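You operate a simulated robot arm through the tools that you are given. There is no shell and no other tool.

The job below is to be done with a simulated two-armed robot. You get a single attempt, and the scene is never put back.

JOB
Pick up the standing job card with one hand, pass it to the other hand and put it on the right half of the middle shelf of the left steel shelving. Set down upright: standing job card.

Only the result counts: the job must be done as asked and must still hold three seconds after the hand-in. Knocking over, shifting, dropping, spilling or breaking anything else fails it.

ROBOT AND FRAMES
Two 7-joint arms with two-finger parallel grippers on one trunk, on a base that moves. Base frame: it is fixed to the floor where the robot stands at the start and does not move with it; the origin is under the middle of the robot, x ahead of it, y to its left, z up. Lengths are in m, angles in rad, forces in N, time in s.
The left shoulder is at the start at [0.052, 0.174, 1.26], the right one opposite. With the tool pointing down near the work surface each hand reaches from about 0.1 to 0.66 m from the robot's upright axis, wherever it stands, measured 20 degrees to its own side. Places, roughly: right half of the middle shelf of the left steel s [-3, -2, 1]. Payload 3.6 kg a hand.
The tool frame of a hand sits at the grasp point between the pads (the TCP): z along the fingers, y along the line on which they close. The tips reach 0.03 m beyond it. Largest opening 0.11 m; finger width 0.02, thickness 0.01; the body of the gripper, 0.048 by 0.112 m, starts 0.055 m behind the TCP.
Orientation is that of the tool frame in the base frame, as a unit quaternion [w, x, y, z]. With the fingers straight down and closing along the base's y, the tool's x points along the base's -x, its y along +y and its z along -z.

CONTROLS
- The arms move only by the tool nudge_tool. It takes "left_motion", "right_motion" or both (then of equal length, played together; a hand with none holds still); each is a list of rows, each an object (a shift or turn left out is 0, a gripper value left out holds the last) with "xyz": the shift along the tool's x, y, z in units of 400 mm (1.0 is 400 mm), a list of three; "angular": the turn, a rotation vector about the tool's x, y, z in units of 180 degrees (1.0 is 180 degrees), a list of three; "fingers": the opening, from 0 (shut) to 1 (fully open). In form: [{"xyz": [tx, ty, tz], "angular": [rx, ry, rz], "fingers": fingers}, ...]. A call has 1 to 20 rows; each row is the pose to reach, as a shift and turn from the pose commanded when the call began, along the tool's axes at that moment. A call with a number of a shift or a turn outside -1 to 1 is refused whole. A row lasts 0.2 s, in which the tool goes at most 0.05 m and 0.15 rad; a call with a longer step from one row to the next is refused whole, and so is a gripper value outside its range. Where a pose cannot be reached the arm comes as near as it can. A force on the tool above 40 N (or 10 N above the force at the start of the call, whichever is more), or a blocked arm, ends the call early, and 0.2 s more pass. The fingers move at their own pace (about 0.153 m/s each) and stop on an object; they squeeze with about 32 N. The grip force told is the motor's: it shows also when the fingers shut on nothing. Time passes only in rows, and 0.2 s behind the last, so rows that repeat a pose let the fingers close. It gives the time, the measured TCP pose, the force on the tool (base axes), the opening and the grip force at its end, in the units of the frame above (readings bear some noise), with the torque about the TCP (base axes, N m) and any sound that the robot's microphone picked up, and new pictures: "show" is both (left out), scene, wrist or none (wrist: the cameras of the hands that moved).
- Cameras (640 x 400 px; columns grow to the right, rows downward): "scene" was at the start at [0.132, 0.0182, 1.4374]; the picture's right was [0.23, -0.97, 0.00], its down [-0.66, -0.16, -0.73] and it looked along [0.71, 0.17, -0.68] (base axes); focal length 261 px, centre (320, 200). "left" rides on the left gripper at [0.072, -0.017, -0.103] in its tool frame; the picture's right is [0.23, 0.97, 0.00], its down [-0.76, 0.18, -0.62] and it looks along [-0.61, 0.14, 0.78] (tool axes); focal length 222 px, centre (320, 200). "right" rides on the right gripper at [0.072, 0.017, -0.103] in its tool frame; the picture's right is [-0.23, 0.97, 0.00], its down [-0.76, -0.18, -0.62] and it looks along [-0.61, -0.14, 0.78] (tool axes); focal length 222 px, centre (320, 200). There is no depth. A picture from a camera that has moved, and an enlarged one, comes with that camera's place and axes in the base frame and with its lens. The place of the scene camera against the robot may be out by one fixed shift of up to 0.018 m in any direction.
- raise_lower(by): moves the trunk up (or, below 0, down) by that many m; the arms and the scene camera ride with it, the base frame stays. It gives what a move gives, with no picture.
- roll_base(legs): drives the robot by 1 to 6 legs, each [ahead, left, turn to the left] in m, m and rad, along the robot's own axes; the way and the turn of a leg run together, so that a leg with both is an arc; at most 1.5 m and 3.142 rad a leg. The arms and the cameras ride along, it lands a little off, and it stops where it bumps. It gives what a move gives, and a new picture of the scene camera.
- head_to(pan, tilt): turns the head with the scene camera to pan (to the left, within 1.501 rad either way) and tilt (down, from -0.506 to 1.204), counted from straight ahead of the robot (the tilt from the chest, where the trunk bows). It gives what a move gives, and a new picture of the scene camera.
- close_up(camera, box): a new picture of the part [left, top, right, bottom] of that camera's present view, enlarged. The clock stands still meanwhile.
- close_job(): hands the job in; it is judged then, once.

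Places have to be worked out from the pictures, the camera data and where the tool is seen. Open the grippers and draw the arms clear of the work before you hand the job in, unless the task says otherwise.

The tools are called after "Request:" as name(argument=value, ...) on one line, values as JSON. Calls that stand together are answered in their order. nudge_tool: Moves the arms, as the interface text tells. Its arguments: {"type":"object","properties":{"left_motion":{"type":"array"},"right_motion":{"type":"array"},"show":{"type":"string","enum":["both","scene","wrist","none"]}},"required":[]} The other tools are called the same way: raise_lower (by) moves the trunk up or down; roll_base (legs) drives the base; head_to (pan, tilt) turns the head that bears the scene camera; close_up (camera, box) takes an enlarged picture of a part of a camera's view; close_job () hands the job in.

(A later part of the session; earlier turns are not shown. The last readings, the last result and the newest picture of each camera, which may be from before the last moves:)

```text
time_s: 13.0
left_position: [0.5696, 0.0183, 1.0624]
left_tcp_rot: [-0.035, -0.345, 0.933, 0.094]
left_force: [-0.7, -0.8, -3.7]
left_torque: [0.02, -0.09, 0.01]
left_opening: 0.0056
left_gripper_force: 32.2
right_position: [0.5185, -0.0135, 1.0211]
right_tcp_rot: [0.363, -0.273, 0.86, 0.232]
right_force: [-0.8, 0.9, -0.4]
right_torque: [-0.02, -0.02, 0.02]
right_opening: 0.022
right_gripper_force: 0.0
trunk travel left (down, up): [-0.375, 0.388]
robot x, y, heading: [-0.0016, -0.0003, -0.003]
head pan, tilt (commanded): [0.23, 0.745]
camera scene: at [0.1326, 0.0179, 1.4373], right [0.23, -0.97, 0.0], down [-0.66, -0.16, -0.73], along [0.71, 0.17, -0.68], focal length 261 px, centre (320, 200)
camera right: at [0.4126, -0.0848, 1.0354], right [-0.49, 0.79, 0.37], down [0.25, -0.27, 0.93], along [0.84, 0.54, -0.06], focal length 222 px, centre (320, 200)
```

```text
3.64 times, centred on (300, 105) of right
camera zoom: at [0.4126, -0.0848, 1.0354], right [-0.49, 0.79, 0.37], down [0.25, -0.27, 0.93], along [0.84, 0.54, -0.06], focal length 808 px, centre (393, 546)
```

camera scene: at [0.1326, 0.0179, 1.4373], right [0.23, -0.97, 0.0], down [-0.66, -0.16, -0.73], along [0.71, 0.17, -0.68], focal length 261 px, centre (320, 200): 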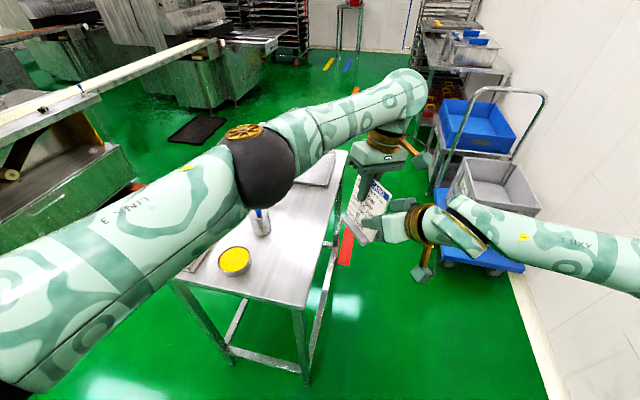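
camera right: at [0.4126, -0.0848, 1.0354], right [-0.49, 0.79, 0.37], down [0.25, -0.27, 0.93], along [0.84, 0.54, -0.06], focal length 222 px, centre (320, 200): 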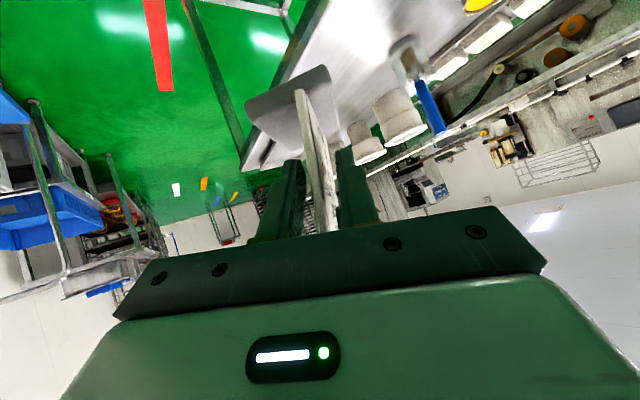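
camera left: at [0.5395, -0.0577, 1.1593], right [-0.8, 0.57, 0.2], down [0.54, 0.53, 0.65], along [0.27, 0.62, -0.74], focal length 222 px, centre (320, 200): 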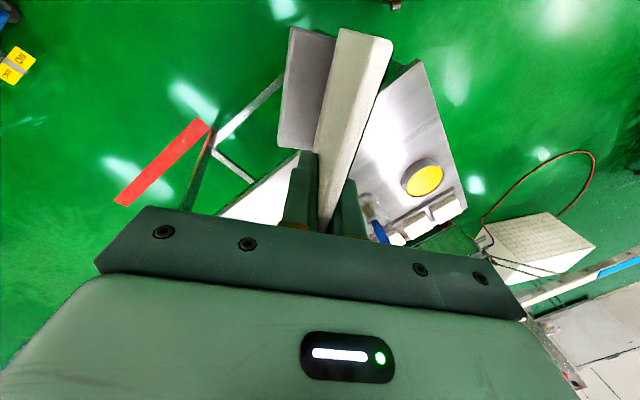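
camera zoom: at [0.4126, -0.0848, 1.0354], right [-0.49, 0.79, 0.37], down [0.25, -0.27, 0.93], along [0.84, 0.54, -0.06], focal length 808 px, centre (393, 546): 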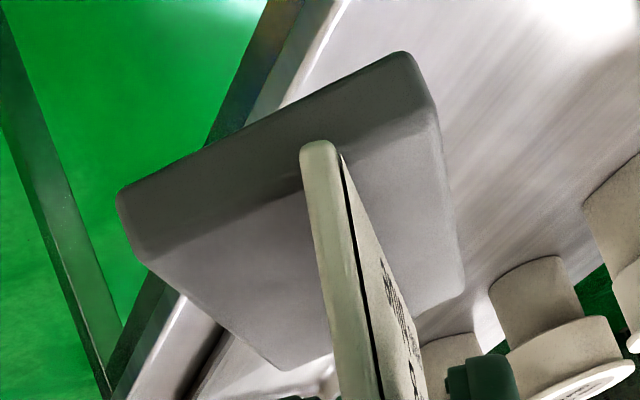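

Card edges look parallel to the left tool to within a few degrees and the right fingers overlap it cleanly, with no contact force. I close the right fingers on the card.

Request:
nudge_tool(right_motion=[{"fingers": 0.1}, {"fingers": 0.0}, {"fingers": 0.0}, {"fingers": 0.0}])

```text
time_s: 14.0
left_position: [0.569, 0.0175, 1.0627]
left_tcp_rot: [-0.036, -0.345, 0.933, 0.094]
left_force: [-9.8, 2.9, 1.9]
left_torque: [0.06, 0.32, -0.3]
left_opening: 0.0061
left_gripper_force: 32.1
right_position: [0.5175, -0.014, 1.0217]
right_tcp_rot: [0.364, -0.273, 0.86, 0.231]
right_force: [8.9, -2.4, -2.3]
right_torque: [-0.17, 0.27, -0.15]
right_opening: 0.0058
right_gripper_force: 31.4
trunk travel left (down, up): [-0.375, 0.388]
robot x, y, heading: [-0.0001, 0.0035, 0.002]
head pan, tilt (commanded): [0.23, 0.745]
camera scene: at [0.1325, 0.0179, 1.4373], right [0.23, -0.97, 0.0], down [-0.66, -0.16, -0.73], along [0.71, 0.17, -0.68], focal length 261 px, centre (320, 200)
camera right: at [0.413, -0.0853, 1.0355], right [-0.49, 0.79, 0.36], down [0.25, -0.27, 0.93], along [0.84, 0.54, -0.06], focal length 222 px, centre (320, 200)
```

scene: 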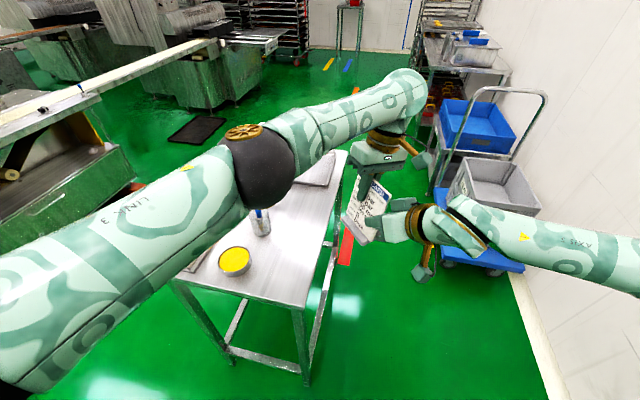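
right: 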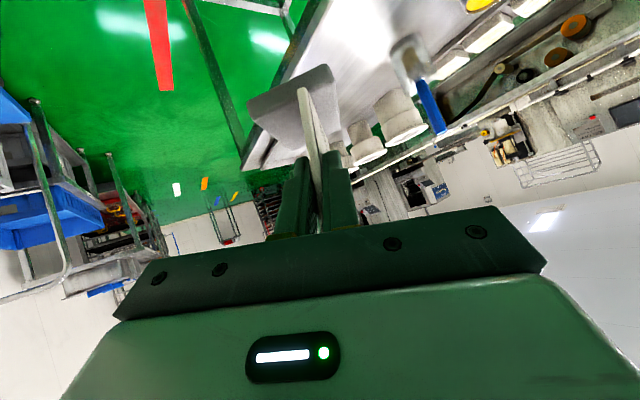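

Both hands hold the card (right opening 5.8 mm, 31 N). Now I open the left fingers and watch the right hand's load.

Request:
nudge_tool(left_motion=[{"fingers": 0.5}, {"fingers": 0.5}, {"fingers": 0.5}])

```text
time_s: 14.8
left_position: [0.5699, 0.0185, 1.062]
left_tcp_rot: [-0.035, -0.346, 0.933, 0.094]
left_force: [-0.9, -0.1, -0.1]
left_torque: [0.0, -0.01, 0.0]
left_opening: 0.0552
left_gripper_force: 0.1
right_position: [0.5179, -0.0145, 1.0219]
right_tcp_rot: [0.363, -0.273, 0.86, 0.232]
right_force: [0.8, -0.7, 0.1]
right_torque: [-0.09, 0.11, -0.01]
right_opening: 0.0058
right_gripper_force: 32.0
trunk travel left (down, up): [-0.375, 0.388]
robot x, y, heading: [0.0037, 0.0005, 0.003]
head pan, tilt (commanded): [0.23, 0.745]
camera scene: at [0.1325, 0.0179, 1.4373], right [0.23, -0.97, 0.0], down [-0.66, -0.16, -0.73], along [0.71, 0.17, -0.68], focal length 261 px, centre (320, 200)
camera left: at [0.5396, -0.058, 1.1592], right [-0.79, 0.58, 0.2], down [0.55, 0.53, 0.65], along [0.27, 0.62, -0.74], focal length 222 px, centre (320, 200)
```

scene: 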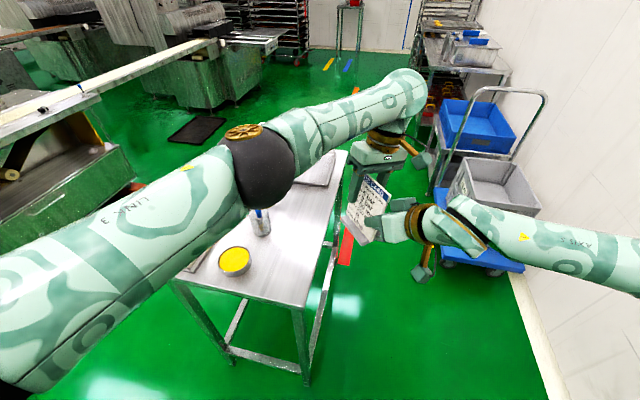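
left: 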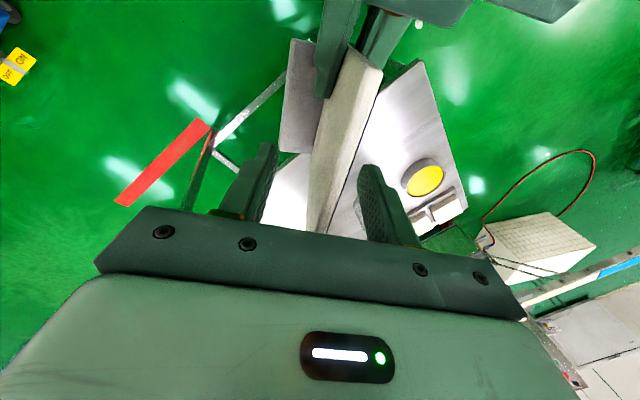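

The right hand alone holds the card now. I retract the left hand straight back along its fingers.

Request:
nudge_tool(left_motion=[{"xyz": [0, 0, -0.05]}, {"xyz": [0, 0, -0.125]}, {"xyz": [0, 0, -0.225]}, {"xyz": [0, 0, -0.325]}, {"xyz": [0, 0, -0.325]}])

```text
time_s: 16.0
left_position: [0.5737, 0.022, 1.1574]
left_tcp_rot: [-0.031, -0.341, 0.935, 0.095]
left_force: [0.3, -0.5, -0.1]
left_torque: [0.0, 0.0, 0.04]
left_opening: 0.0551
left_gripper_force: 0.0
left hand out of reach, approached as far as the arm can: row 2, 3, 4, 5
right_position: [0.5186, -0.0145, 1.0222]
right_tcp_rot: [0.363, -0.273, 0.86, 0.232]
right_force: [-0.4, -0.4, -0.4]
right_torque: [-0.11, 0.09, 0.01]
right_opening: 0.0058
right_gripper_force: 32.1
trunk travel left (down, up): [-0.375, 0.388]
robot x, y, heading: [0.0021, 0.0029, -0.003]
head pan, tilt (commanded): [0.23, 0.745]
camera scene: at [0.1325, 0.0173, 1.4373], right [0.23, -0.97, 0.0], down [-0.66, -0.15, -0.73], along [0.71, 0.17, -0.68], focal length 261 px, centre (320, 200)
camera left: at [0.5404, -0.0541, 1.2545], right [-0.79, 0.58, 0.19], down [0.55, 0.52, 0.65], along [0.28, 0.62, -0.73], focal length 222 px, centre (320, 200)
```

scene: 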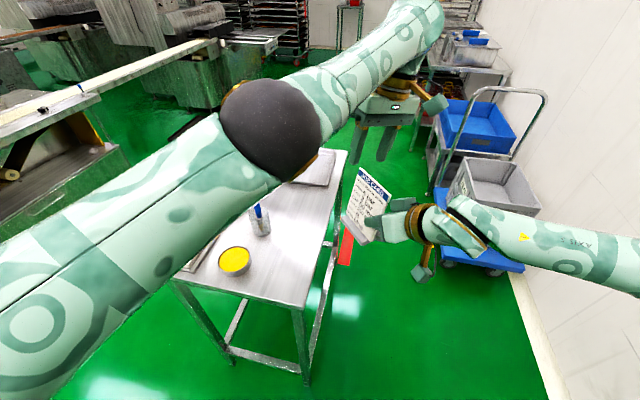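
left: 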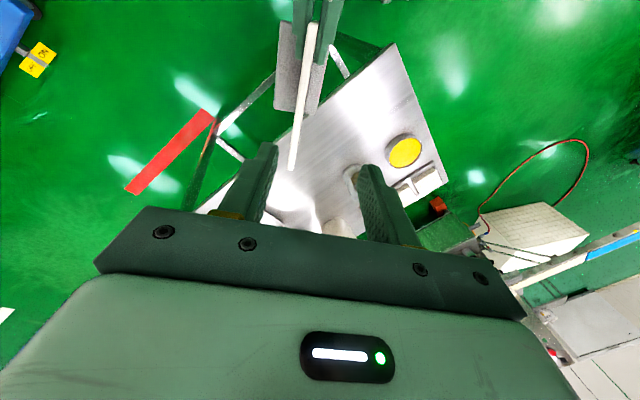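

The card stays firmly in the right hand. I move the left hand back to its own side, keeping its height, and undo its yaw.

Request:
nudge_tool(left_motion=[{"xyz": [-0.0334, 0.0962, 0.0197], "angular": [0, -0.0063, 0.0306]}, {"xyz": [-0.0667, 0.1925, 0.0395], "angular": [0, -0.0126, 0.0612]}, {"xyz": [-0.1001, 0.2887, 0.0592], "angular": [0, -0.0189, 0.0919]}, {"xyz": [-0.1335, 0.385, 0.079], "angular": [0, -0.0252, 0.1225]}, {"xyz": [-0.1669, 0.4812, 0.0987], "angular": [0, -0.0315, 0.1531]}, {"xyz": [-0.2002, 0.5775, 0.1185], "angular": [0, -0.0378, 0.1837]}, {"xyz": [-0.2336, 0.6737, 0.1382], "angular": [0, -0.0441, 0.2144]}, {"xyz": [-0.267, 0.77, 0.158], "angular": [0, -0.0504, 0.245]}, {"xyz": [-0.267, 0.77, 0.158], "angular": [0, -0.0504, 0.245]}])

Request:
close_up(camera="scene", box=[335, 155, 400, 250])

```text
time_s: 18.0
left_position: [0.6369, 0.3485, 1.2145]
left_tcp_rot: [0.003, 0.039, 0.994, 0.101]
left_force: [-0.5, -0.7, -0.2]
left_torque: [0.01, 0.04, 0.01]
left_opening: 0.0549
left_gripper_force: 0.1
left hand out of reach, approached as far as the arm can: row 1, 2, 3, 4, 5, 6, 7, 8, 9
right_position: [0.5187, -0.0132, 1.0211]
right_tcp_rot: [0.362, -0.274, 0.86, 0.232]
right_force: [0.6, -0.5, -3.2]
right_torque: [-0.09, 0.17, 0.04]
right_opening: 0.0058
right_gripper_force: 32.0
trunk travel left (down, up): [-0.375, 0.388]
robot x, y, heading: [-0.0045, -0.0008, -0.002]
head pan, tilt (commanded): [0.23, 0.745]
camera scene: at [0.1341, 0.0177, 1.4371], right [0.23, -0.97, 0.0], down [-0.66, -0.16, -0.73], along [0.71, 0.17, -0.68], focal length 261 px, centre (320, 200)
camera left: at [0.5623, 0.3154, 1.3116], right [-0.15, 0.97, 0.2], down [0.76, -0.01, 0.65], along [0.63, 0.25, -0.74], focal length 222 px, centre (320, 200)
```

scene: 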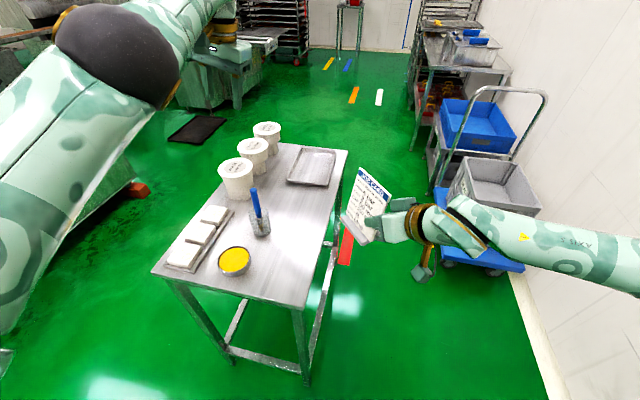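
left: 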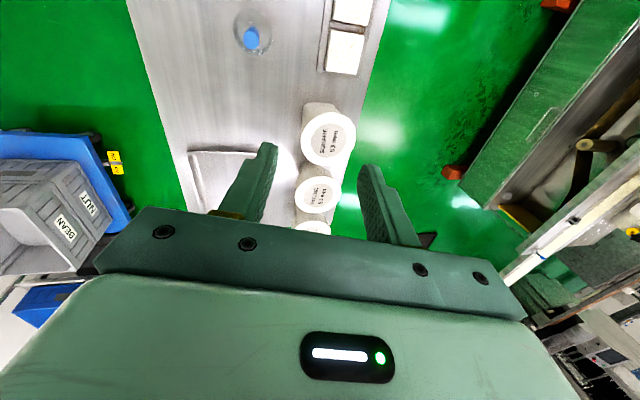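

```text
4.21 times, centred on (368, 202) of scene
camera zoom: at [0.1341, 0.0177, 1.4371], right [0.23, -0.97, 0.0], down [-0.66, -0.16, -0.73], along [0.71, 0.17, -0.68], focal length 1100 px, centre (120, 190)
```

zoom: 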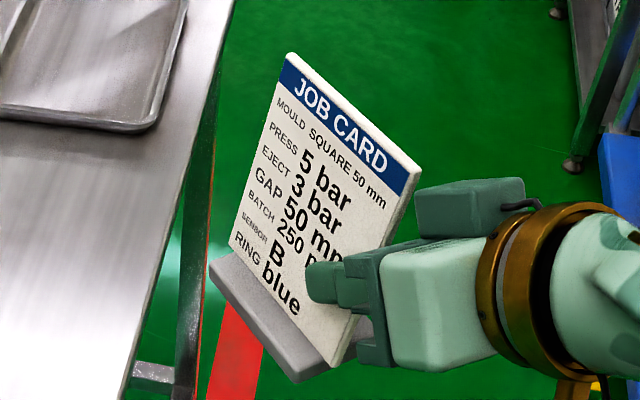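

The card is free-standing in the right hand (3.2 N load). From its four corners I find it is tipped ~5–6° in its own plane (far end up), which I'll correct before placing. I bring the left hand back in and turn the head right to survey for the shelving.

Request:
nudge_tool(left_motion=[{"xyz": [0.089, -0.0246, 0.0228]}, {"xyz": [0.178, -0.0492, 0.0457]}, {"xyz": [0.267, -0.0738, 0.0685]}, {"xyz": [0.356, -0.0983, 0.0913]}, {"xyz": [0.445, -0.1229, 0.1142]}, {"xyz": [0.534, -0.1475, 0.137]}, {"xyz": [0.534, -0.1475, 0.137]}], show="none")

Request:
head_to(pan=-1.5, tilt=0.35)

```text
time_s: 19.6
left_position: [0.6419, 0.3482, 1.1956]
left_tcp_rot: [0.004, 0.037, 0.994, 0.1]
left_force: [0.1, 0.0, -0.2]
left_torque: [-0.02, 0.05, -0.02]
left_opening: 0.0549
left_gripper_force: 0.0
left hand out of reach, approached as far as the arm can: row 1, 2, 3, 4, 5, 6, 7
right_position: [0.5176, -0.0141, 1.0216]
right_tcp_rot: [0.363, -0.274, 0.86, 0.232]
right_force: [-0.7, -0.4, -2.3]
right_torque: [-0.08, 0.14, 0.0]
right_opening: 0.0056
right_gripper_force: 31.5
trunk travel left (down, up): [-0.375, 0.388]
robot x, y, heading: [0.0013, -0.0021, 0.005]
head pan, tilt (commanded): [0.23, 0.745]
```

```text
time_s: 21.4
left_position: [0.6395, 0.3483, 1.1959]
left_tcp_rot: [0.003, 0.038, 0.994, 0.1]
left_force: [0.3, 0.4, -0.2]
left_torque: [-0.02, -0.02, 0.01]
left_opening: 0.055
left_gripper_force: 0.0
right_position: [0.5188, -0.0131, 1.0221]
right_tcp_rot: [0.364, -0.273, 0.86, 0.231]
right_force: [0.6, -0.3, -4.1]
right_torque: [-0.09, 0.11, -0.03]
right_opening: 0.006
right_gripper_force: 31.7
trunk travel left (down, up): [-0.375, 0.388]
robot x, y, heading: [-0.0015, -0.001, 0.002]
head pan, tilt (commanded): [-1.499, 0.351]
camera scene: at [0.0584, -0.0938, 1.4726], right [-1.0, -0.07, 0.0], down [-0.03, 0.34, -0.94], along [0.07, -0.94, -0.34], focal length 261 px, centre (320, 200)
```

scene: 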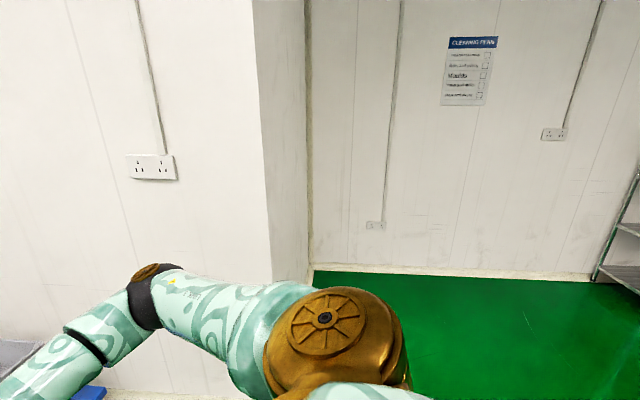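

The wall recesses behind-right of me and a steel shelf begins at the right image edge. The left arm, however, is stuck near a joint limit; I look at it before moving further.

Request:
head_to(pan=0.7, tilt=0.45)

```text
time_s: 23.4
left_position: [0.6409, 0.3479, 1.195]
left_tcp_rot: [0.004, 0.038, 0.994, 0.101]
left_force: [-0.3, 0.5, -0.8]
left_torque: [0.03, 0.05, 0.01]
left_opening: 0.055
left_gripper_force: 0.0
right_position: [0.5178, -0.0126, 1.0219]
right_tcp_rot: [0.363, -0.273, 0.86, 0.232]
right_force: [0.3, 0.0, -3.1]
right_torque: [-0.13, 0.12, -0.01]
right_opening: 0.0057
right_gripper_force: 32.1
trunk travel left (down, up): [-0.375, 0.388]
robot x, y, heading: [-0.0018, 0.0004, -0.001]
head pan, tilt (commanded): [0.7, 0.45]
camera scene: at [0.122, 0.0582, 1.4634], right [0.64, -0.77, 0.0], down [-0.33, -0.28, -0.9], along [0.69, 0.58, -0.44], focal length 261 px, centre (320, 200)
```

scene: 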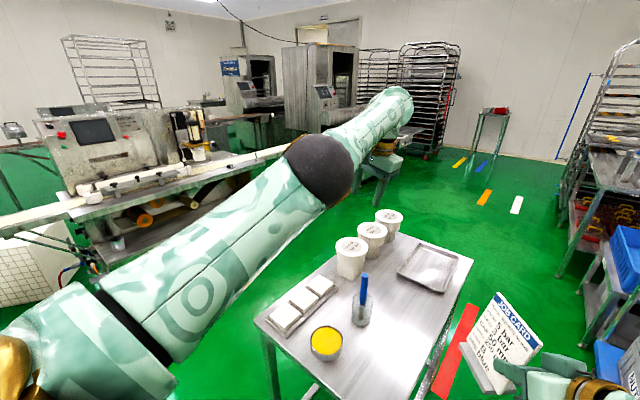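

The left arm is stretched forward with its elbow up, close to a joint limit. I shift the right hand with the card outward and lead the left hand back along the way it came (towards the earlier comfortable pose) to unwind it.

Request:
nudge_tool(left_motion=[{"xyz": [0.039, -0.0832, 0.0213]}, {"xyz": [0.078, -0.1664, 0.0426]}, {"xyz": [0.117, -0.2496, 0.0639]}, {"xyz": [0.156, -0.3328, 0.0852]}, {"xyz": [0.195, -0.416, 0.1065]}, {"xyz": [0.195, -0.416, 0.1065]}], right_motion=[{"xyz": [0.0182, -0.0611, -0.0571]}, {"xyz": [0.0364, -0.1222, -0.1143]}, {"xyz": [0.0547, -0.1833, -0.1714]}, {"xyz": [0.0729, -0.2444, -0.2286]}, {"xyz": [0.0911, -0.3055, -0.2857]}, {"xyz": [0.0911, -0.3055, -0.2857]}], show="scene")

```text
time_s: 24.8
left_position: [0.6451, 0.182, 1.1381]
left_tcp_rot: [0.004, 0.038, 0.994, 0.1]
left_force: [-0.5, -0.2, -0.1]
left_torque: [-0.02, -0.03, 0.02]
left_opening: 0.0549
left_gripper_force: 0.1
left hand out of reach, approached as far as the arm can: row 1, 2, 3, 4, 5, 6
right_position: [0.5181, -0.1819, 1.0432]
right_tcp_rot: [0.363, -0.273, 0.86, 0.232]
right_force: [0.7, 0.6, -3.9]
right_torque: [-0.11, 0.13, -0.01]
right_opening: 0.006
right_gripper_force: 31.8
trunk travel left (down, up): [-0.375, 0.388]
robot x, y, heading: [-0.0009, -0.0006, -0.001]
head pan, tilt (commanded): [0.7, 0.45]
camera scene: at [0.1222, 0.0598, 1.4633], right [0.64, -0.76, 0.0], down [-0.33, -0.28, -0.9], along [0.69, 0.58, -0.44], focal length 261 px, centre (320, 200)
```

scene: 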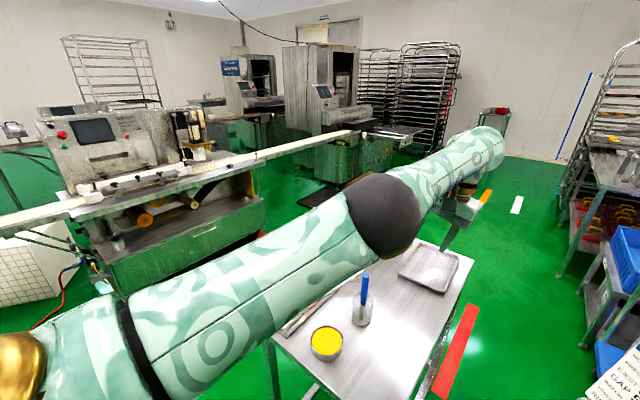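

x will not shrink with fingers straight down, so the arm is probably stretched/wrist-limited. I pitch the left fingers forward while drawing it back, which should let the elbow bend.

Request:
nudge_tool(left_motion=[{"xyz": [0.04, 0, 0], "angular": [0, -0.038, 0]}, {"xyz": [0.08, 0, 0], "angular": [0, -0.076, 0]}, {"xyz": [0.12, 0, 0], "angular": [0, -0.114, 0]}, {"xyz": [0.16, 0, 0], "angular": [0, -0.152, 0]}, {"xyz": [0.2, 0, 0], "angular": [0, -0.19, 0]}, {"xyz": [0.2, 0, 0], "angular": [0, -0.19, 0]}], show="scene")

```text
time_s: 26.2
left_position: [0.7508, 0.1559, 1.1615]
left_tcp_rot: [0.297, 0.065, 0.949, 0.086]
left_force: [0.0, -0.1, 0.3]
left_torque: [-0.01, -0.03, 0.02]
left_opening: 0.0551
left_gripper_force: 0.1
left hand out of reach, approached as far as the arm can: row 1, 2, 3, 4, 5, 6
right_position: [0.5173, -0.1833, 1.0428]
right_tcp_rot: [0.363, -0.273, 0.86, 0.232]
right_force: [-0.6, -0.5, -3.3]
right_torque: [-0.11, 0.14, 0.02]
right_opening: 0.0058
right_gripper_force: 32.2
trunk travel left (down, up): [-0.375, 0.388]
robot x, y, heading: [0.002, 0.0012, 0.001]
head pan, tilt (commanded): [0.7, 0.45]
camera scene: at [0.1219, 0.058, 1.4634], right [0.64, -0.76, 0.0], down [-0.33, -0.28, -0.9], along [0.69, 0.58, -0.44], focal length 261 px, centre (320, 200)
```

scene: 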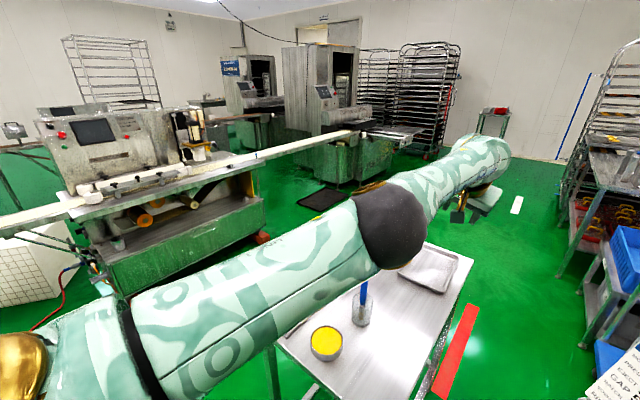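

The wrist stays put while the hand pitches, so the arm is straight (singular). Moving the left hand across to the right should make the elbow bend outward again; I do that keeping clear of the card (which is at y ≈ −0.12…−0.2).

Request:
nudge_tool(left_motion=[{"xyz": [0.028, -0.099, -0.013]}, {"xyz": [0.056, -0.198, -0.026]}, {"xyz": [0.084, -0.298, -0.039]}, {"xyz": [0.112, -0.397, -0.052]}, {"xyz": [0.112, -0.397, -0.052]}], show="scene")

```text
time_s: 27.4
left_position: [0.7064, 0.0152, 1.1211]
left_tcp_rot: [0.296, 0.065, 0.949, 0.086]
left_force: [0.2, 0.1, 0.2]
left_torque: [-0.01, -0.01, 0.04]
left_opening: 0.055
left_gripper_force: 0.1
left hand out of reach, approached as far as the arm can: row 1, 2, 3, 4, 5
right_position: [0.5174, -0.183, 1.0431]
right_tcp_rot: [0.363, -0.273, 0.86, 0.232]
right_force: [0.0, -0.2, -3.9]
right_torque: [-0.08, 0.15, -0.01]
right_opening: 0.0059
right_gripper_force: 32.2
trunk travel left (down, up): [-0.375, 0.388]
robot x, y, heading: [0.0023, -0.0004, -0.001]
head pan, tilt (commanded): [0.7, 0.45]
camera scene: at [0.1219, 0.0579, 1.4634], right [0.64, -0.76, 0.0], down [-0.33, -0.28, -0.9], along [0.69, 0.58, -0.44], focal length 261 px, centre (320, 200)
```

scene: 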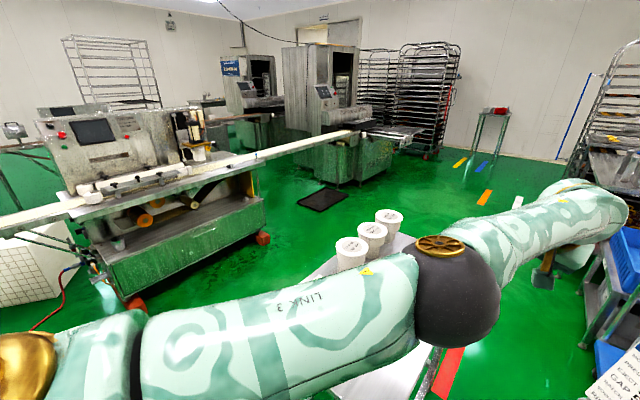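

The elbow has started to bend the right way (forearm turning right). Now I pull the left hand back towards the body.

Request:
nudge_tool(left_motion=[{"xyz": [0.056, -0.019, -0.0275]}, {"xyz": [0.112, -0.0385, -0.055]}, {"xyz": [0.167, -0.058, -0.0825]}, {"xyz": [0.223, -0.077, -0.11]}, {"xyz": [0.223, -0.077, -0.11]}], show="scene")

```text
time_s: 28.6
left_position: [0.7082, 0.016, 1.1049]
left_tcp_rot: [0.296, 0.066, 0.949, 0.085]
left_force: [0.4, 0.0, -0.4]
left_torque: [-0.02, -0.01, -0.03]
left_opening: 0.0549
left_gripper_force: 0.0
left hand out of reach, approached as far as the arm can: row 1, 2, 3, 4, 5
right_position: [0.5186, -0.1847, 1.0427]
right_tcp_rot: [0.363, -0.273, 0.86, 0.232]
right_force: [0.7, -0.9, -4.5]
right_torque: [-0.13, 0.14, 0.0]
right_opening: 0.0061
right_gripper_force: 32.2
trunk travel left (down, up): [-0.375, 0.388]
robot x, y, heading: [0.001, -0.0022, -0.002]
head pan, tilt (commanded): [0.7, 0.45]
camera scene: at [0.1221, 0.0578, 1.4634], right [0.64, -0.76, 0.0], down [-0.33, -0.28, -0.9], along [0.69, 0.58, -0.44], focal length 261 px, centre (320, 200)
```

scene: 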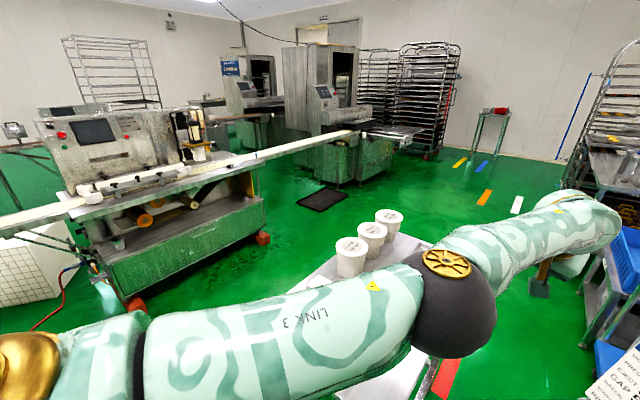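

Still stuck in x. The last comfortable state was fingers-down at (0.57, 0.02, 1.06), so I lower the left hand and restore the fingers-down pitch to work back towards it.

Request:
nudge_tool(left_motion=[{"xyz": [0.06, 0, 0.05], "angular": [0, 0.038, 0]}, {"xyz": [0.12, 0, 0.1], "angular": [0, 0.076, 0]}, {"xyz": [0.18, 0, 0.13], "angular": [0, 0.114, 0]}, {"xyz": [0.24, 0, 0.15], "angular": [0, 0.152, 0]}, {"xyz": [0.3, 0, 0.15], "angular": [0, 0.19, 0]}, {"xyz": [0.3, 0, 0.15], "angular": [0, 0.19, 0]}], show="scene")

```text
time_s: 30.0
left_position: [0.6139, 0.0667, 0.9914]
left_tcp_rot: [0.003, 0.037, 0.994, 0.101]
left_force: [-0.6, 0.6, -1.1]
left_torque: [-0.01, 0.0, -0.01]
left_opening: 0.055
left_gripper_force: 0.1
left hand out of reach, approached as far as the arm can: row 1, 2, 3, 4, 5, 6
right_position: [0.5179, -0.185, 1.0429]
right_tcp_rot: [0.363, -0.274, 0.86, 0.233]
right_force: [0.3, -0.3, -3.8]
right_torque: [-0.11, 0.11, 0.0]
right_opening: 0.0058
right_gripper_force: 31.7
trunk travel left (down, up): [-0.375, 0.388]
robot x, y, heading: [0.0001, 0.0022, -0.001]
head pan, tilt (commanded): [0.7, 0.45]
camera scene: at [0.1218, 0.0577, 1.4635], right [0.64, -0.76, 0.0], down [-0.33, -0.28, -0.9], along [0.69, 0.58, -0.44], focal length 261 px, centre (320, 200)
```

scene: 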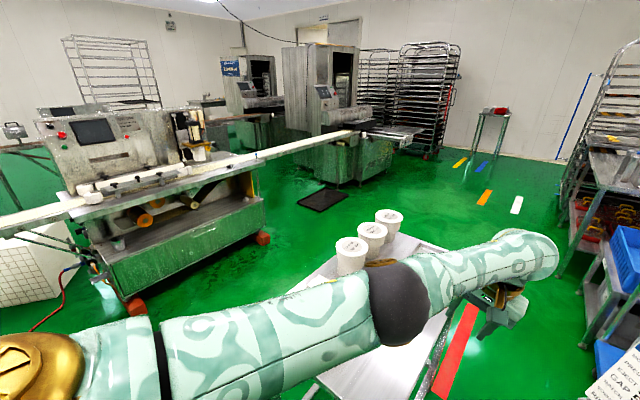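

Now the left hand actually overshot inward (to x = 0.614), so it is moving freely again at lower height. I draw it back towards the card's former pick pose.

Request:
nudge_tool(left_motion=[{"xyz": [0.064, 0.03, -0.013]}, {"xyz": [0.129, 0.06, -0.026]}, {"xyz": [0.193, 0.089, -0.039]}, {"xyz": [0.258, 0.119, -0.052]}, {"xyz": [0.258, 0.119, -0.052]}], show="scene")

```text
time_s: 31.2
left_position: [0.5135, 0.1182, 1.0219]
left_tcp_rot: [0.005, 0.037, 0.994, 0.101]
left_force: [-0.3, -0.1, 0.7]
left_torque: [-0.05, 0.05, -0.01]
left_opening: 0.055
left_gripper_force: 0.0
right_position: [0.5174, -0.1838, 1.0416]
right_tcp_rot: [0.363, -0.274, 0.86, 0.232]
right_force: [0.7, -0.3, -4.1]
right_torque: [-0.11, 0.1, 0.01]
right_opening: 0.0056
right_gripper_force: 31.6
trunk travel left (down, up): [-0.375, 0.388]
robot x, y, heading: [-0.0025, -0.0001, -0.002]
head pan, tilt (commanded): [0.7, 0.45]
camera scene: at [0.1224, 0.0576, 1.4633], right [0.64, -0.76, 0.0], down [-0.33, -0.28, -0.9], along [0.69, 0.58, -0.44], focal length 261 px, centre (320, 200)
```

scene: 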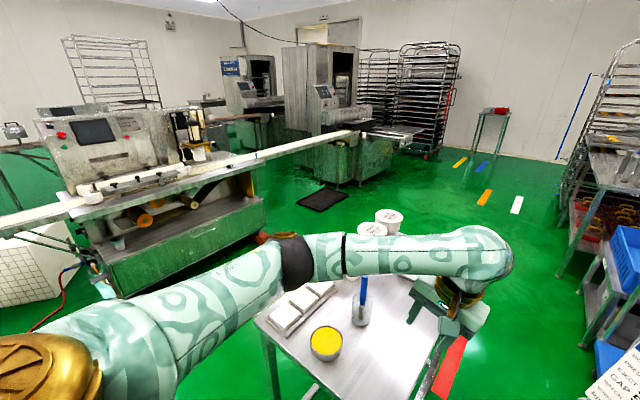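

The left arm is free again with its elbow outward. I stow it on its own side, straightening its tilt, then survey again.

Request:
nudge_tool(left_motion=[{"xyz": [0.05, 0.05, -0.05], "angular": [0.01, 0, -0.004]}, {"xyz": [0.11, 0.13, -0.08], "angular": [0.025, 0, -0.01]}, {"xyz": [0.17, 0.22, -0.1], "angular": [0.04, 0, -0.015]}, {"xyz": [0.225, 0.305, -0.1], "angular": [0.055, 0, -0.02]}, {"xyz": [0.277, 0.3835, -0.1], "angular": [0.064, 0, -0.024]}, {"xyz": [0.277, 0.3835, -0.1], "angular": [0.064, 0, -0.024]}], show="none")

Request:
head_to(pan=-1.0, tilt=0.7)

```text
time_s: 32.6
left_position: [0.4163, 0.2674, 1.0938]
left_tcp_rot: [0.004, 0.001, 1.0, 0.0]
left_force: [0.9, -0.5, 0.4]
left_torque: [0.02, 0.01, 0.0]
left_opening: 0.0551
left_gripper_force: 0.1
right_position: [0.5179, -0.184, 1.0425]
right_tcp_rot: [0.362, -0.274, 0.86, 0.232]
right_force: [0.1, 0.5, -3.5]
right_torque: [-0.11, 0.15, 0.02]
right_opening: 0.0058
right_gripper_force: 31.7
trunk travel left (down, up): [-0.375, 0.388]
robot x, y, heading: [-0.0009, -0.0012, 0.001]
head pan, tilt (commanded): [0.7, 0.45]
```

```text
time_s: 34.4
left_position: [0.4147, 0.2673, 1.0944]
left_tcp_rot: [0.006, 0.0, 1.0, -0.001]
left_force: [-0.2, -0.8, -0.2]
left_torque: [0.01, -0.01, 0.03]
left_opening: 0.0551
left_gripper_force: 0.1
right_position: [0.518, -0.1832, 1.0433]
right_tcp_rot: [0.363, -0.273, 0.86, 0.232]
right_force: [0.6, -0.1, -2.3]
right_torque: [-0.15, 0.15, 0.0]
right_opening: 0.0056
right_gripper_force: 31.8
trunk travel left (down, up): [-0.375, 0.388]
robot x, y, heading: [-0.0038, 0.006, -0.003]
head pan, tilt (commanded): [-1.0, 0.7]
camera scene: at [0.0974, -0.0726, 1.4412], right [-0.84, -0.54, 0.0], down [-0.35, 0.54, -0.76], along [0.41, -0.64, -0.64], focal length 261 px, centre (320, 200)
```

scene: 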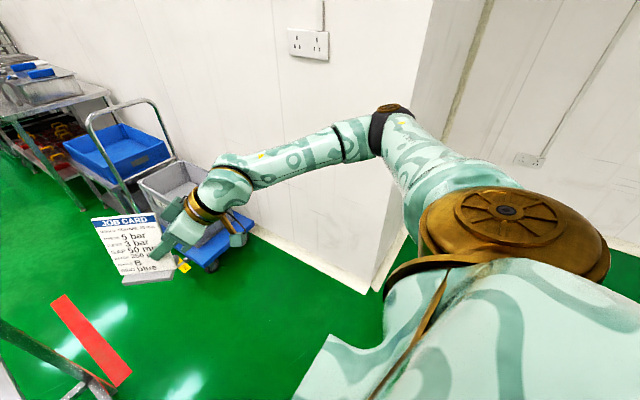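

The left arm is stowed and the card is held well. The wall corner is at about (0.31, −0.96), leaving room to turn in place to the right; I turn 0.8 rad first and look.

Request:
roll_base(legs=[[0, 0, -0.8]])

Request:
head_to(pan=-1.3, tilt=0.3)

```text
time_s: 36.9
left_position: [0.4793, -0.1152, 1.0938]
left_tcp_rot: [0.004, 0.393, 0.92, -0.001]
left_force: [-0.1, -0.5, 0.4]
left_torque: [-0.01, -0.02, 0.01]
left_opening: 0.055
left_gripper_force: 0.0
right_position: [0.2257, -0.5015, 1.0425]
right_tcp_rot: [0.425, 0.086, 0.898, 0.071]
right_force: [-0.2, -0.5, -3.9]
right_torque: [0.01, 0.19, 0.0]
right_opening: 0.0059
right_gripper_force: 31.9
trunk travel left (down, up): [-0.375, 0.388]
robot x, y, heading: [0.0005, 0.0031, -0.807]
head pan, tilt (commanded): [-1.0, 0.7]
camera scene: at [0.0153, -0.1215, 1.4412], right [-0.97, 0.23, 0.0], down [0.15, 0.63, -0.76], along [-0.18, -0.74, -0.64], focal length 261 px, centre (320, 200)
```

scene: 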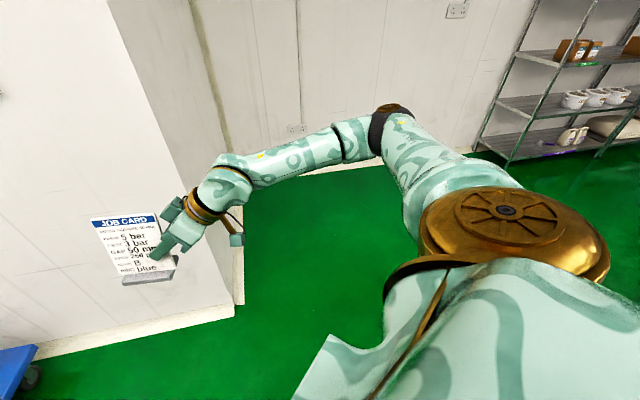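

```text
time_s: 37.7
left_position: [0.479, -0.1156, 1.0933]
left_tcp_rot: [0.004, 0.393, 0.919, -0.002]
left_force: [0.6, -0.2, 0.4]
left_torque: [0.05, -0.04, 0.01]
left_opening: 0.0549
left_gripper_force: 0.0
right_position: [0.2245, -0.5008, 1.0428]
right_tcp_rot: [0.425, 0.085, 0.898, 0.071]
right_force: [0.0, 0.2, -3.9]
right_torque: [-0.02, 0.15, -0.01]
right_opening: 0.0059
right_gripper_force: 32.0
trunk travel left (down, up): [-0.375, 0.388]
robot x, y, heading: [-0.003, 0.0007, -0.808]
head pan, tilt (commanded): [-1.3, 0.3]
camera scene: at [-0.0123, -0.1191, 1.4773], right [-0.86, 0.51, 0.0], down [0.15, 0.26, -0.95], along [-0.49, -0.82, -0.3], focal length 261 px, centre (320, 200)
```

scene: 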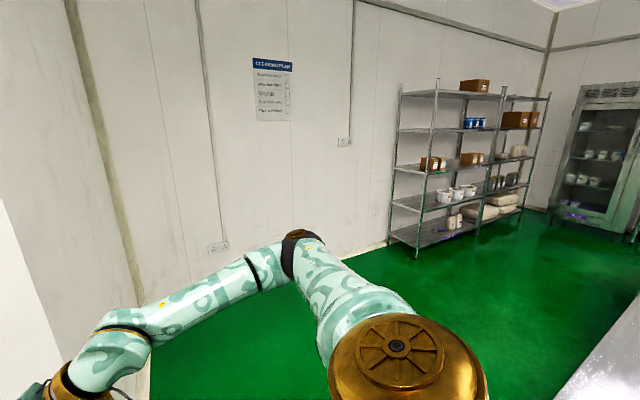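

I see two steel shelving units along the far wall. I zoom in to identify the left one, its shelves and contents.

Request:
close_up(camera="scene", box=[375, 60, 565, 270])

Request:
close_up(camera="scene", box=[400, 120, 520, 200])

```text
1.90 times, centred on (470, 165) of scene
camera zoom: at [-0.0123, -0.1191, 1.4773], right [-0.86, 0.51, 0.0], down [0.15, 0.26, -0.95], along [-0.49, -0.82, -0.3], focal length 498 px, centre (34, 267)
```

zoom: 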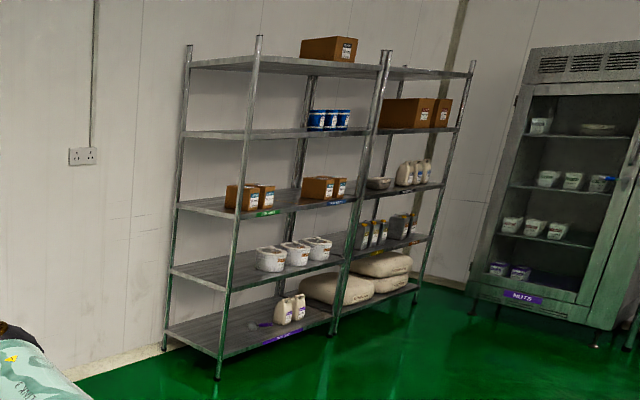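

```text
5.00 times, centred on (460, 160) of scene
camera zoom: at [-0.0123, -0.1191, 1.4773], right [-0.86, 0.51, 0.0], down [0.15, 0.26, -0.95], along [-0.49, -0.82, -0.3], focal length 1306 px, centre (-380, 400)
```

zoom: 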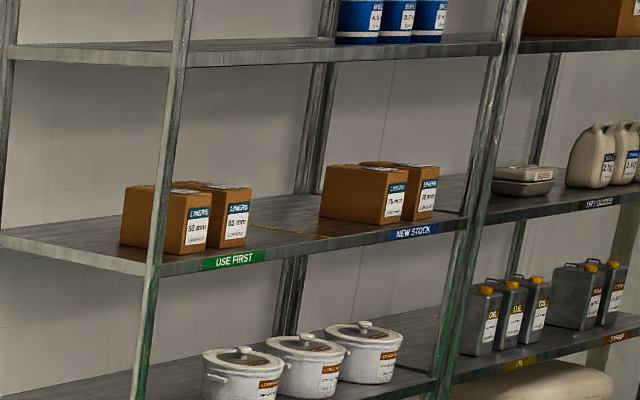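

The left unit's front runs along y ≈ −1.79 from x ≈ −2.26 to −3.42; its middle (3rd) shelf is at z ≈ 0.97, with the next one at ≈1.35. The right half ("NEW STOCK", x < −2.83) has two boxes starting at x ≈ −3.07, leaving a free gap around x ≈ −2.95. I check the drive path for obstacles.

Request:
head_to(pan=-1.5, tilt=0.6)

```text
time_s: 38.5
left_position: [0.4805, -0.1153, 1.0946]
left_tcp_rot: [0.004, 0.393, 0.919, -0.002]
left_force: [0.4, 0.7, -0.7]
left_torque: [-0.01, -0.02, 0.0]
left_opening: 0.0549
left_gripper_force: 0.0
right_position: [0.2262, -0.5015, 1.0418]
right_tcp_rot: [0.425, 0.086, 0.898, 0.071]
right_force: [0.0, 0.5, -3.3]
right_torque: [0.01, 0.14, -0.01]
right_opening: 0.0056
right_gripper_force: 31.7
trunk travel left (down, up): [-0.375, 0.388]
robot x, y, heading: [0.0026, -0.0014, -0.806]
head pan, tilt (commanded): [-1.499, 0.6]
camera scene: at [-0.0239, -0.1044, 1.45], right [-0.74, 0.67, 0.0], down [0.38, 0.42, -0.83], along [-0.55, -0.61, -0.56], focal length 261 px, centre (320, 200)
```

scene: 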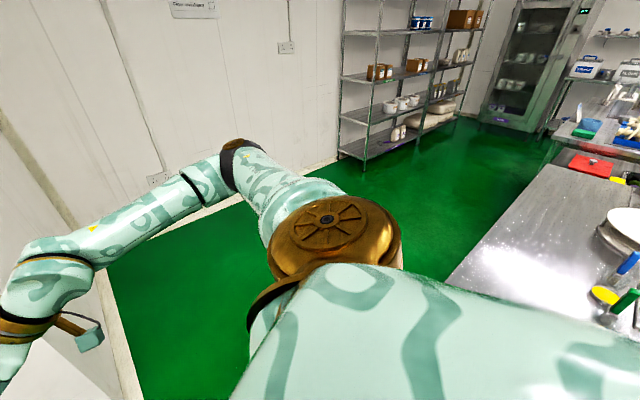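

A steel bench lies behind-right (edge at y ≈ −0.21 for x < −0.56) and the wall corner at (0.31, −0.96); the path is the diagonal gap between them. I look down to see my own base's footprint before driving.

Request:
head_to(pan=-1.5, tilt=1.2)

```text
time_s: 39.5
left_position: [0.4797, -0.1165, 1.0946]
left_tcp_rot: [0.004, 0.393, 0.919, -0.002]
left_force: [-1.2, 0.5, 0.2]
left_torque: [-0.03, -0.02, -0.02]
left_opening: 0.0551
left_gripper_force: 0.1
right_position: [0.2258, -0.501, 1.043]
right_tcp_rot: [0.424, 0.085, 0.899, 0.072]
right_force: [-0.6, 0.6, -3.2]
right_torque: [0.05, 0.15, 0.0]
right_opening: 0.0059
right_gripper_force: 32.0
trunk travel left (down, up): [-0.375, 0.388]
robot x, y, heading: [0.0, -0.0002, -0.805]
head pan, tilt (commanded): [-1.499, 1.201]
camera scene: at [-0.0022, -0.0803, 1.4053], right [-0.74, 0.67, 0.0], down [0.62, 0.69, -0.36], along [-0.24, -0.27, -0.93], focal length 261 px, centre (320, 200)
```

scene: 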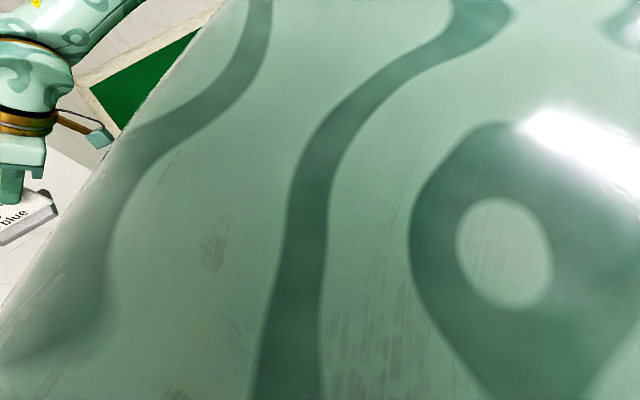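

Only my shoulder is visible there. I check where the left elbow sticks out, since that side must pass the wall corner.

Request:
head_to(pan=0.8, tilt=0.7)

```text
time_s: 41.7
left_position: [0.4796, -0.1157, 1.0939]
left_tcp_rot: [0.004, 0.393, 0.92, -0.002]
left_force: [-0.7, 0.2, 0.0]
left_torque: [-0.05, -0.01, -0.01]
left_opening: 0.055
left_gripper_force: 0.1
right_position: [0.2256, -0.5013, 1.0429]
right_tcp_rot: [0.425, 0.086, 0.898, 0.071]
right_force: [0.2, 0.3, -3.2]
right_torque: [0.0, 0.17, 0.0]
right_opening: 0.0057
right_gripper_force: 31.6
trunk travel left (down, up): [-0.375, 0.388]
robot x, y, heading: [0.0008, -0.0019, -0.809]
head pan, tilt (commanded): [0.799, 0.7]
camera scene: at [0.1203, -0.0394, 1.4412], right [-0.01, -1.0, 0.0], down [-0.64, 0.01, -0.76], along [0.76, -0.01, -0.64], focal length 261 px, centre (320, 200)
```

scene: 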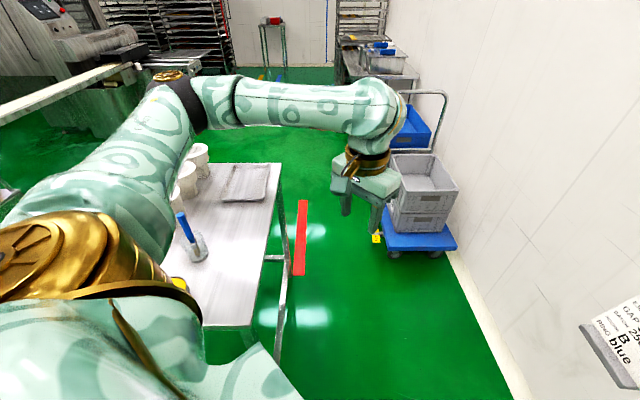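

Elbows stick out ~0.6 m each side, so I'll slip sideways through the gap roughly at the present heading: a small extra turn, then half of the diagonal translation toward (−0.55, −1.05).

Request:
roll_base(legs=[[0, 0, -0.09], [0.24, -0.542, 0]])

Request:
head_to(pan=0.1, tilt=0.6)

```text
time_s: 45.5
left_position: [0.1956, -0.6926, 1.0941]
left_tcp_rot: [0.004, 0.435, 0.901, -0.001]
left_force: [-0.2, -0.2, 0.9]
left_torque: [-0.01, -0.04, -0.02]
left_opening: 0.0549
left_gripper_force: 0.1
right_position: [-0.0947, -1.0521, 1.0423]
right_tcp_rot: [0.428, 0.127, 0.893, 0.052]
right_force: [-0.7, 0.0, -3.8]
right_torque: [0.04, 0.17, 0.01]
right_opening: 0.0056
right_gripper_force: 31.9
trunk travel left (down, up): [-0.375, 0.388]
robot x, y, heading: [-0.2707, -0.5348, -0.895]
head pan, tilt (commanded): [0.799, 0.7]
camera scene: at [-0.1558, -0.5829, 1.4412], right [-0.1, -1.0, 0.0], down [-0.64, 0.06, -0.76], along [0.76, -0.08, -0.64], focal length 261 px, centre (320, 200)
```

scene: 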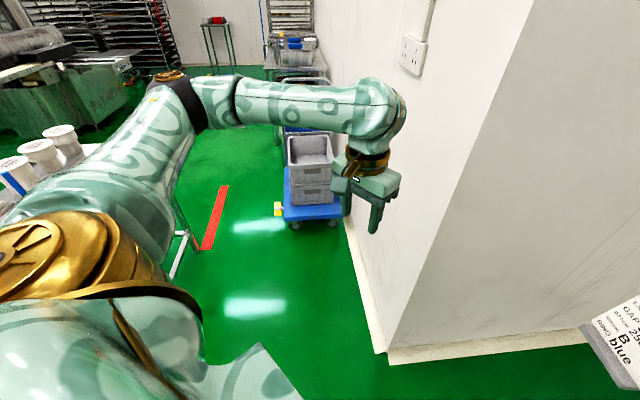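

```text
time_s: 46.6
left_position: [0.1958, -0.6908, 1.0943]
left_tcp_rot: [0.005, 0.434, 0.901, -0.002]
left_force: [0.2, -0.4, 0.4]
left_torque: [-0.03, 0.02, 0.04]
left_opening: 0.0551
left_gripper_force: 0.1
right_position: [-0.0934, -1.0517, 1.0439]
right_tcp_rot: [0.427, 0.128, 0.894, 0.051]
right_force: [0.6, -0.4, -4.4]
right_torque: [0.03, 0.18, -0.01]
right_opening: 0.0059
right_gripper_force: 32.0
trunk travel left (down, up): [-0.375, 0.388]
robot x, y, heading: [-0.2706, -0.5335, -0.897]
head pan, tilt (commanded): [0.099, 0.6]
camera scene: at [-0.1784, -0.6372, 1.4498], right [-0.72, -0.7, 0.0], down [-0.39, 0.41, -0.82], along [0.58, -0.59, -0.57], focal length 261 px, centre (320, 200)
```

scene: 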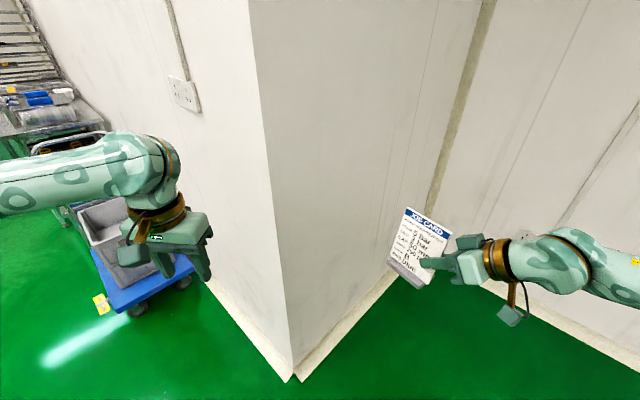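

I'm half-way through the gap as computed, with the wall corner at (0.30, −0.95) clear of both hands. I complete the diagonal move.

Request:
roll_base(legs=[[0.24, -0.542, 0]])

Request:
head_to(pan=-1.0, tilt=0.4)

```text
time_s: 50.0
left_position: [-0.0877, -1.2225, 1.0942]
left_tcp_rot: [0.004, 0.433, 0.902, -0.002]
left_force: [-0.5, -0.2, 0.0]
left_torque: [0.02, 0.01, 0.0]
left_opening: 0.0549
left_gripper_force: 0.2
right_position: [-0.3754, -1.5845, 1.0428]
right_tcp_rot: [0.428, 0.125, 0.893, 0.052]
right_force: [-0.8, -0.7, -3.9]
right_torque: [0.05, 0.18, -0.01]
right_opening: 0.0056
right_gripper_force: 31.9
trunk travel left (down, up): [-0.375, 0.388]
robot x, y, heading: [-0.5538, -1.0612, -0.897]
head pan, tilt (commanded): [0.099, 0.6]
camera scene: at [-0.462, -1.1704, 1.4498], right [-0.71, -0.7, 0.0], down [-0.4, 0.4, -0.82], along [0.58, -0.59, -0.57], focal length 261 px, centre (320, 200)
```

scene: 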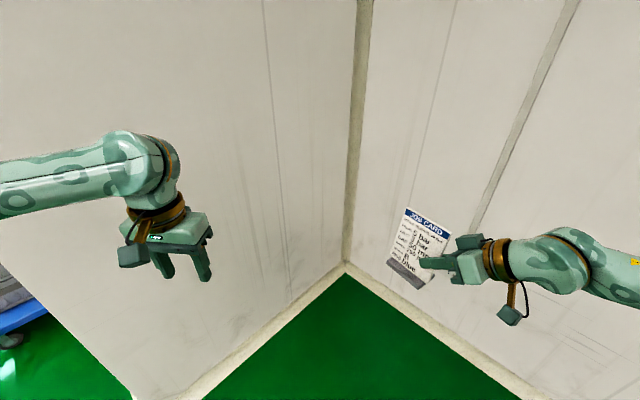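

```text
time_s: 51.4
left_position: [-0.0883, -1.2223, 1.0947]
left_tcp_rot: [0.004, 0.433, 0.901, -0.002]
left_force: [0.6, -0.5, 0.3]
left_torque: [0.02, 0.02, 0.0]
left_opening: 0.055
left_gripper_force: 0.1
right_position: [-0.3752, -1.5842, 1.0429]
right_tcp_rot: [0.428, 0.125, 0.894, 0.052]
right_force: [0.2, 0.0, -2.6]
right_torque: [0.02, 0.18, -0.01]
right_opening: 0.0059
right_gripper_force: 31.9
trunk travel left (down, up): [-0.375, 0.388]
robot x, y, heading: [-0.555, -1.0667, -0.897]
head pan, tilt (commanded): [-1.0, 0.4]
camera scene: at [-0.553, -1.1946, 1.4681], right [-0.95, 0.32, 0.0], down [0.12, 0.37, -0.92], along [-0.29, -0.87, -0.39], focal length 261 px, centre (320, 200)
```

scene: 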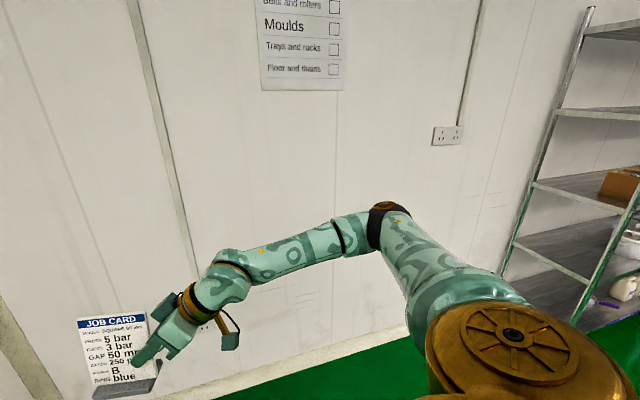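

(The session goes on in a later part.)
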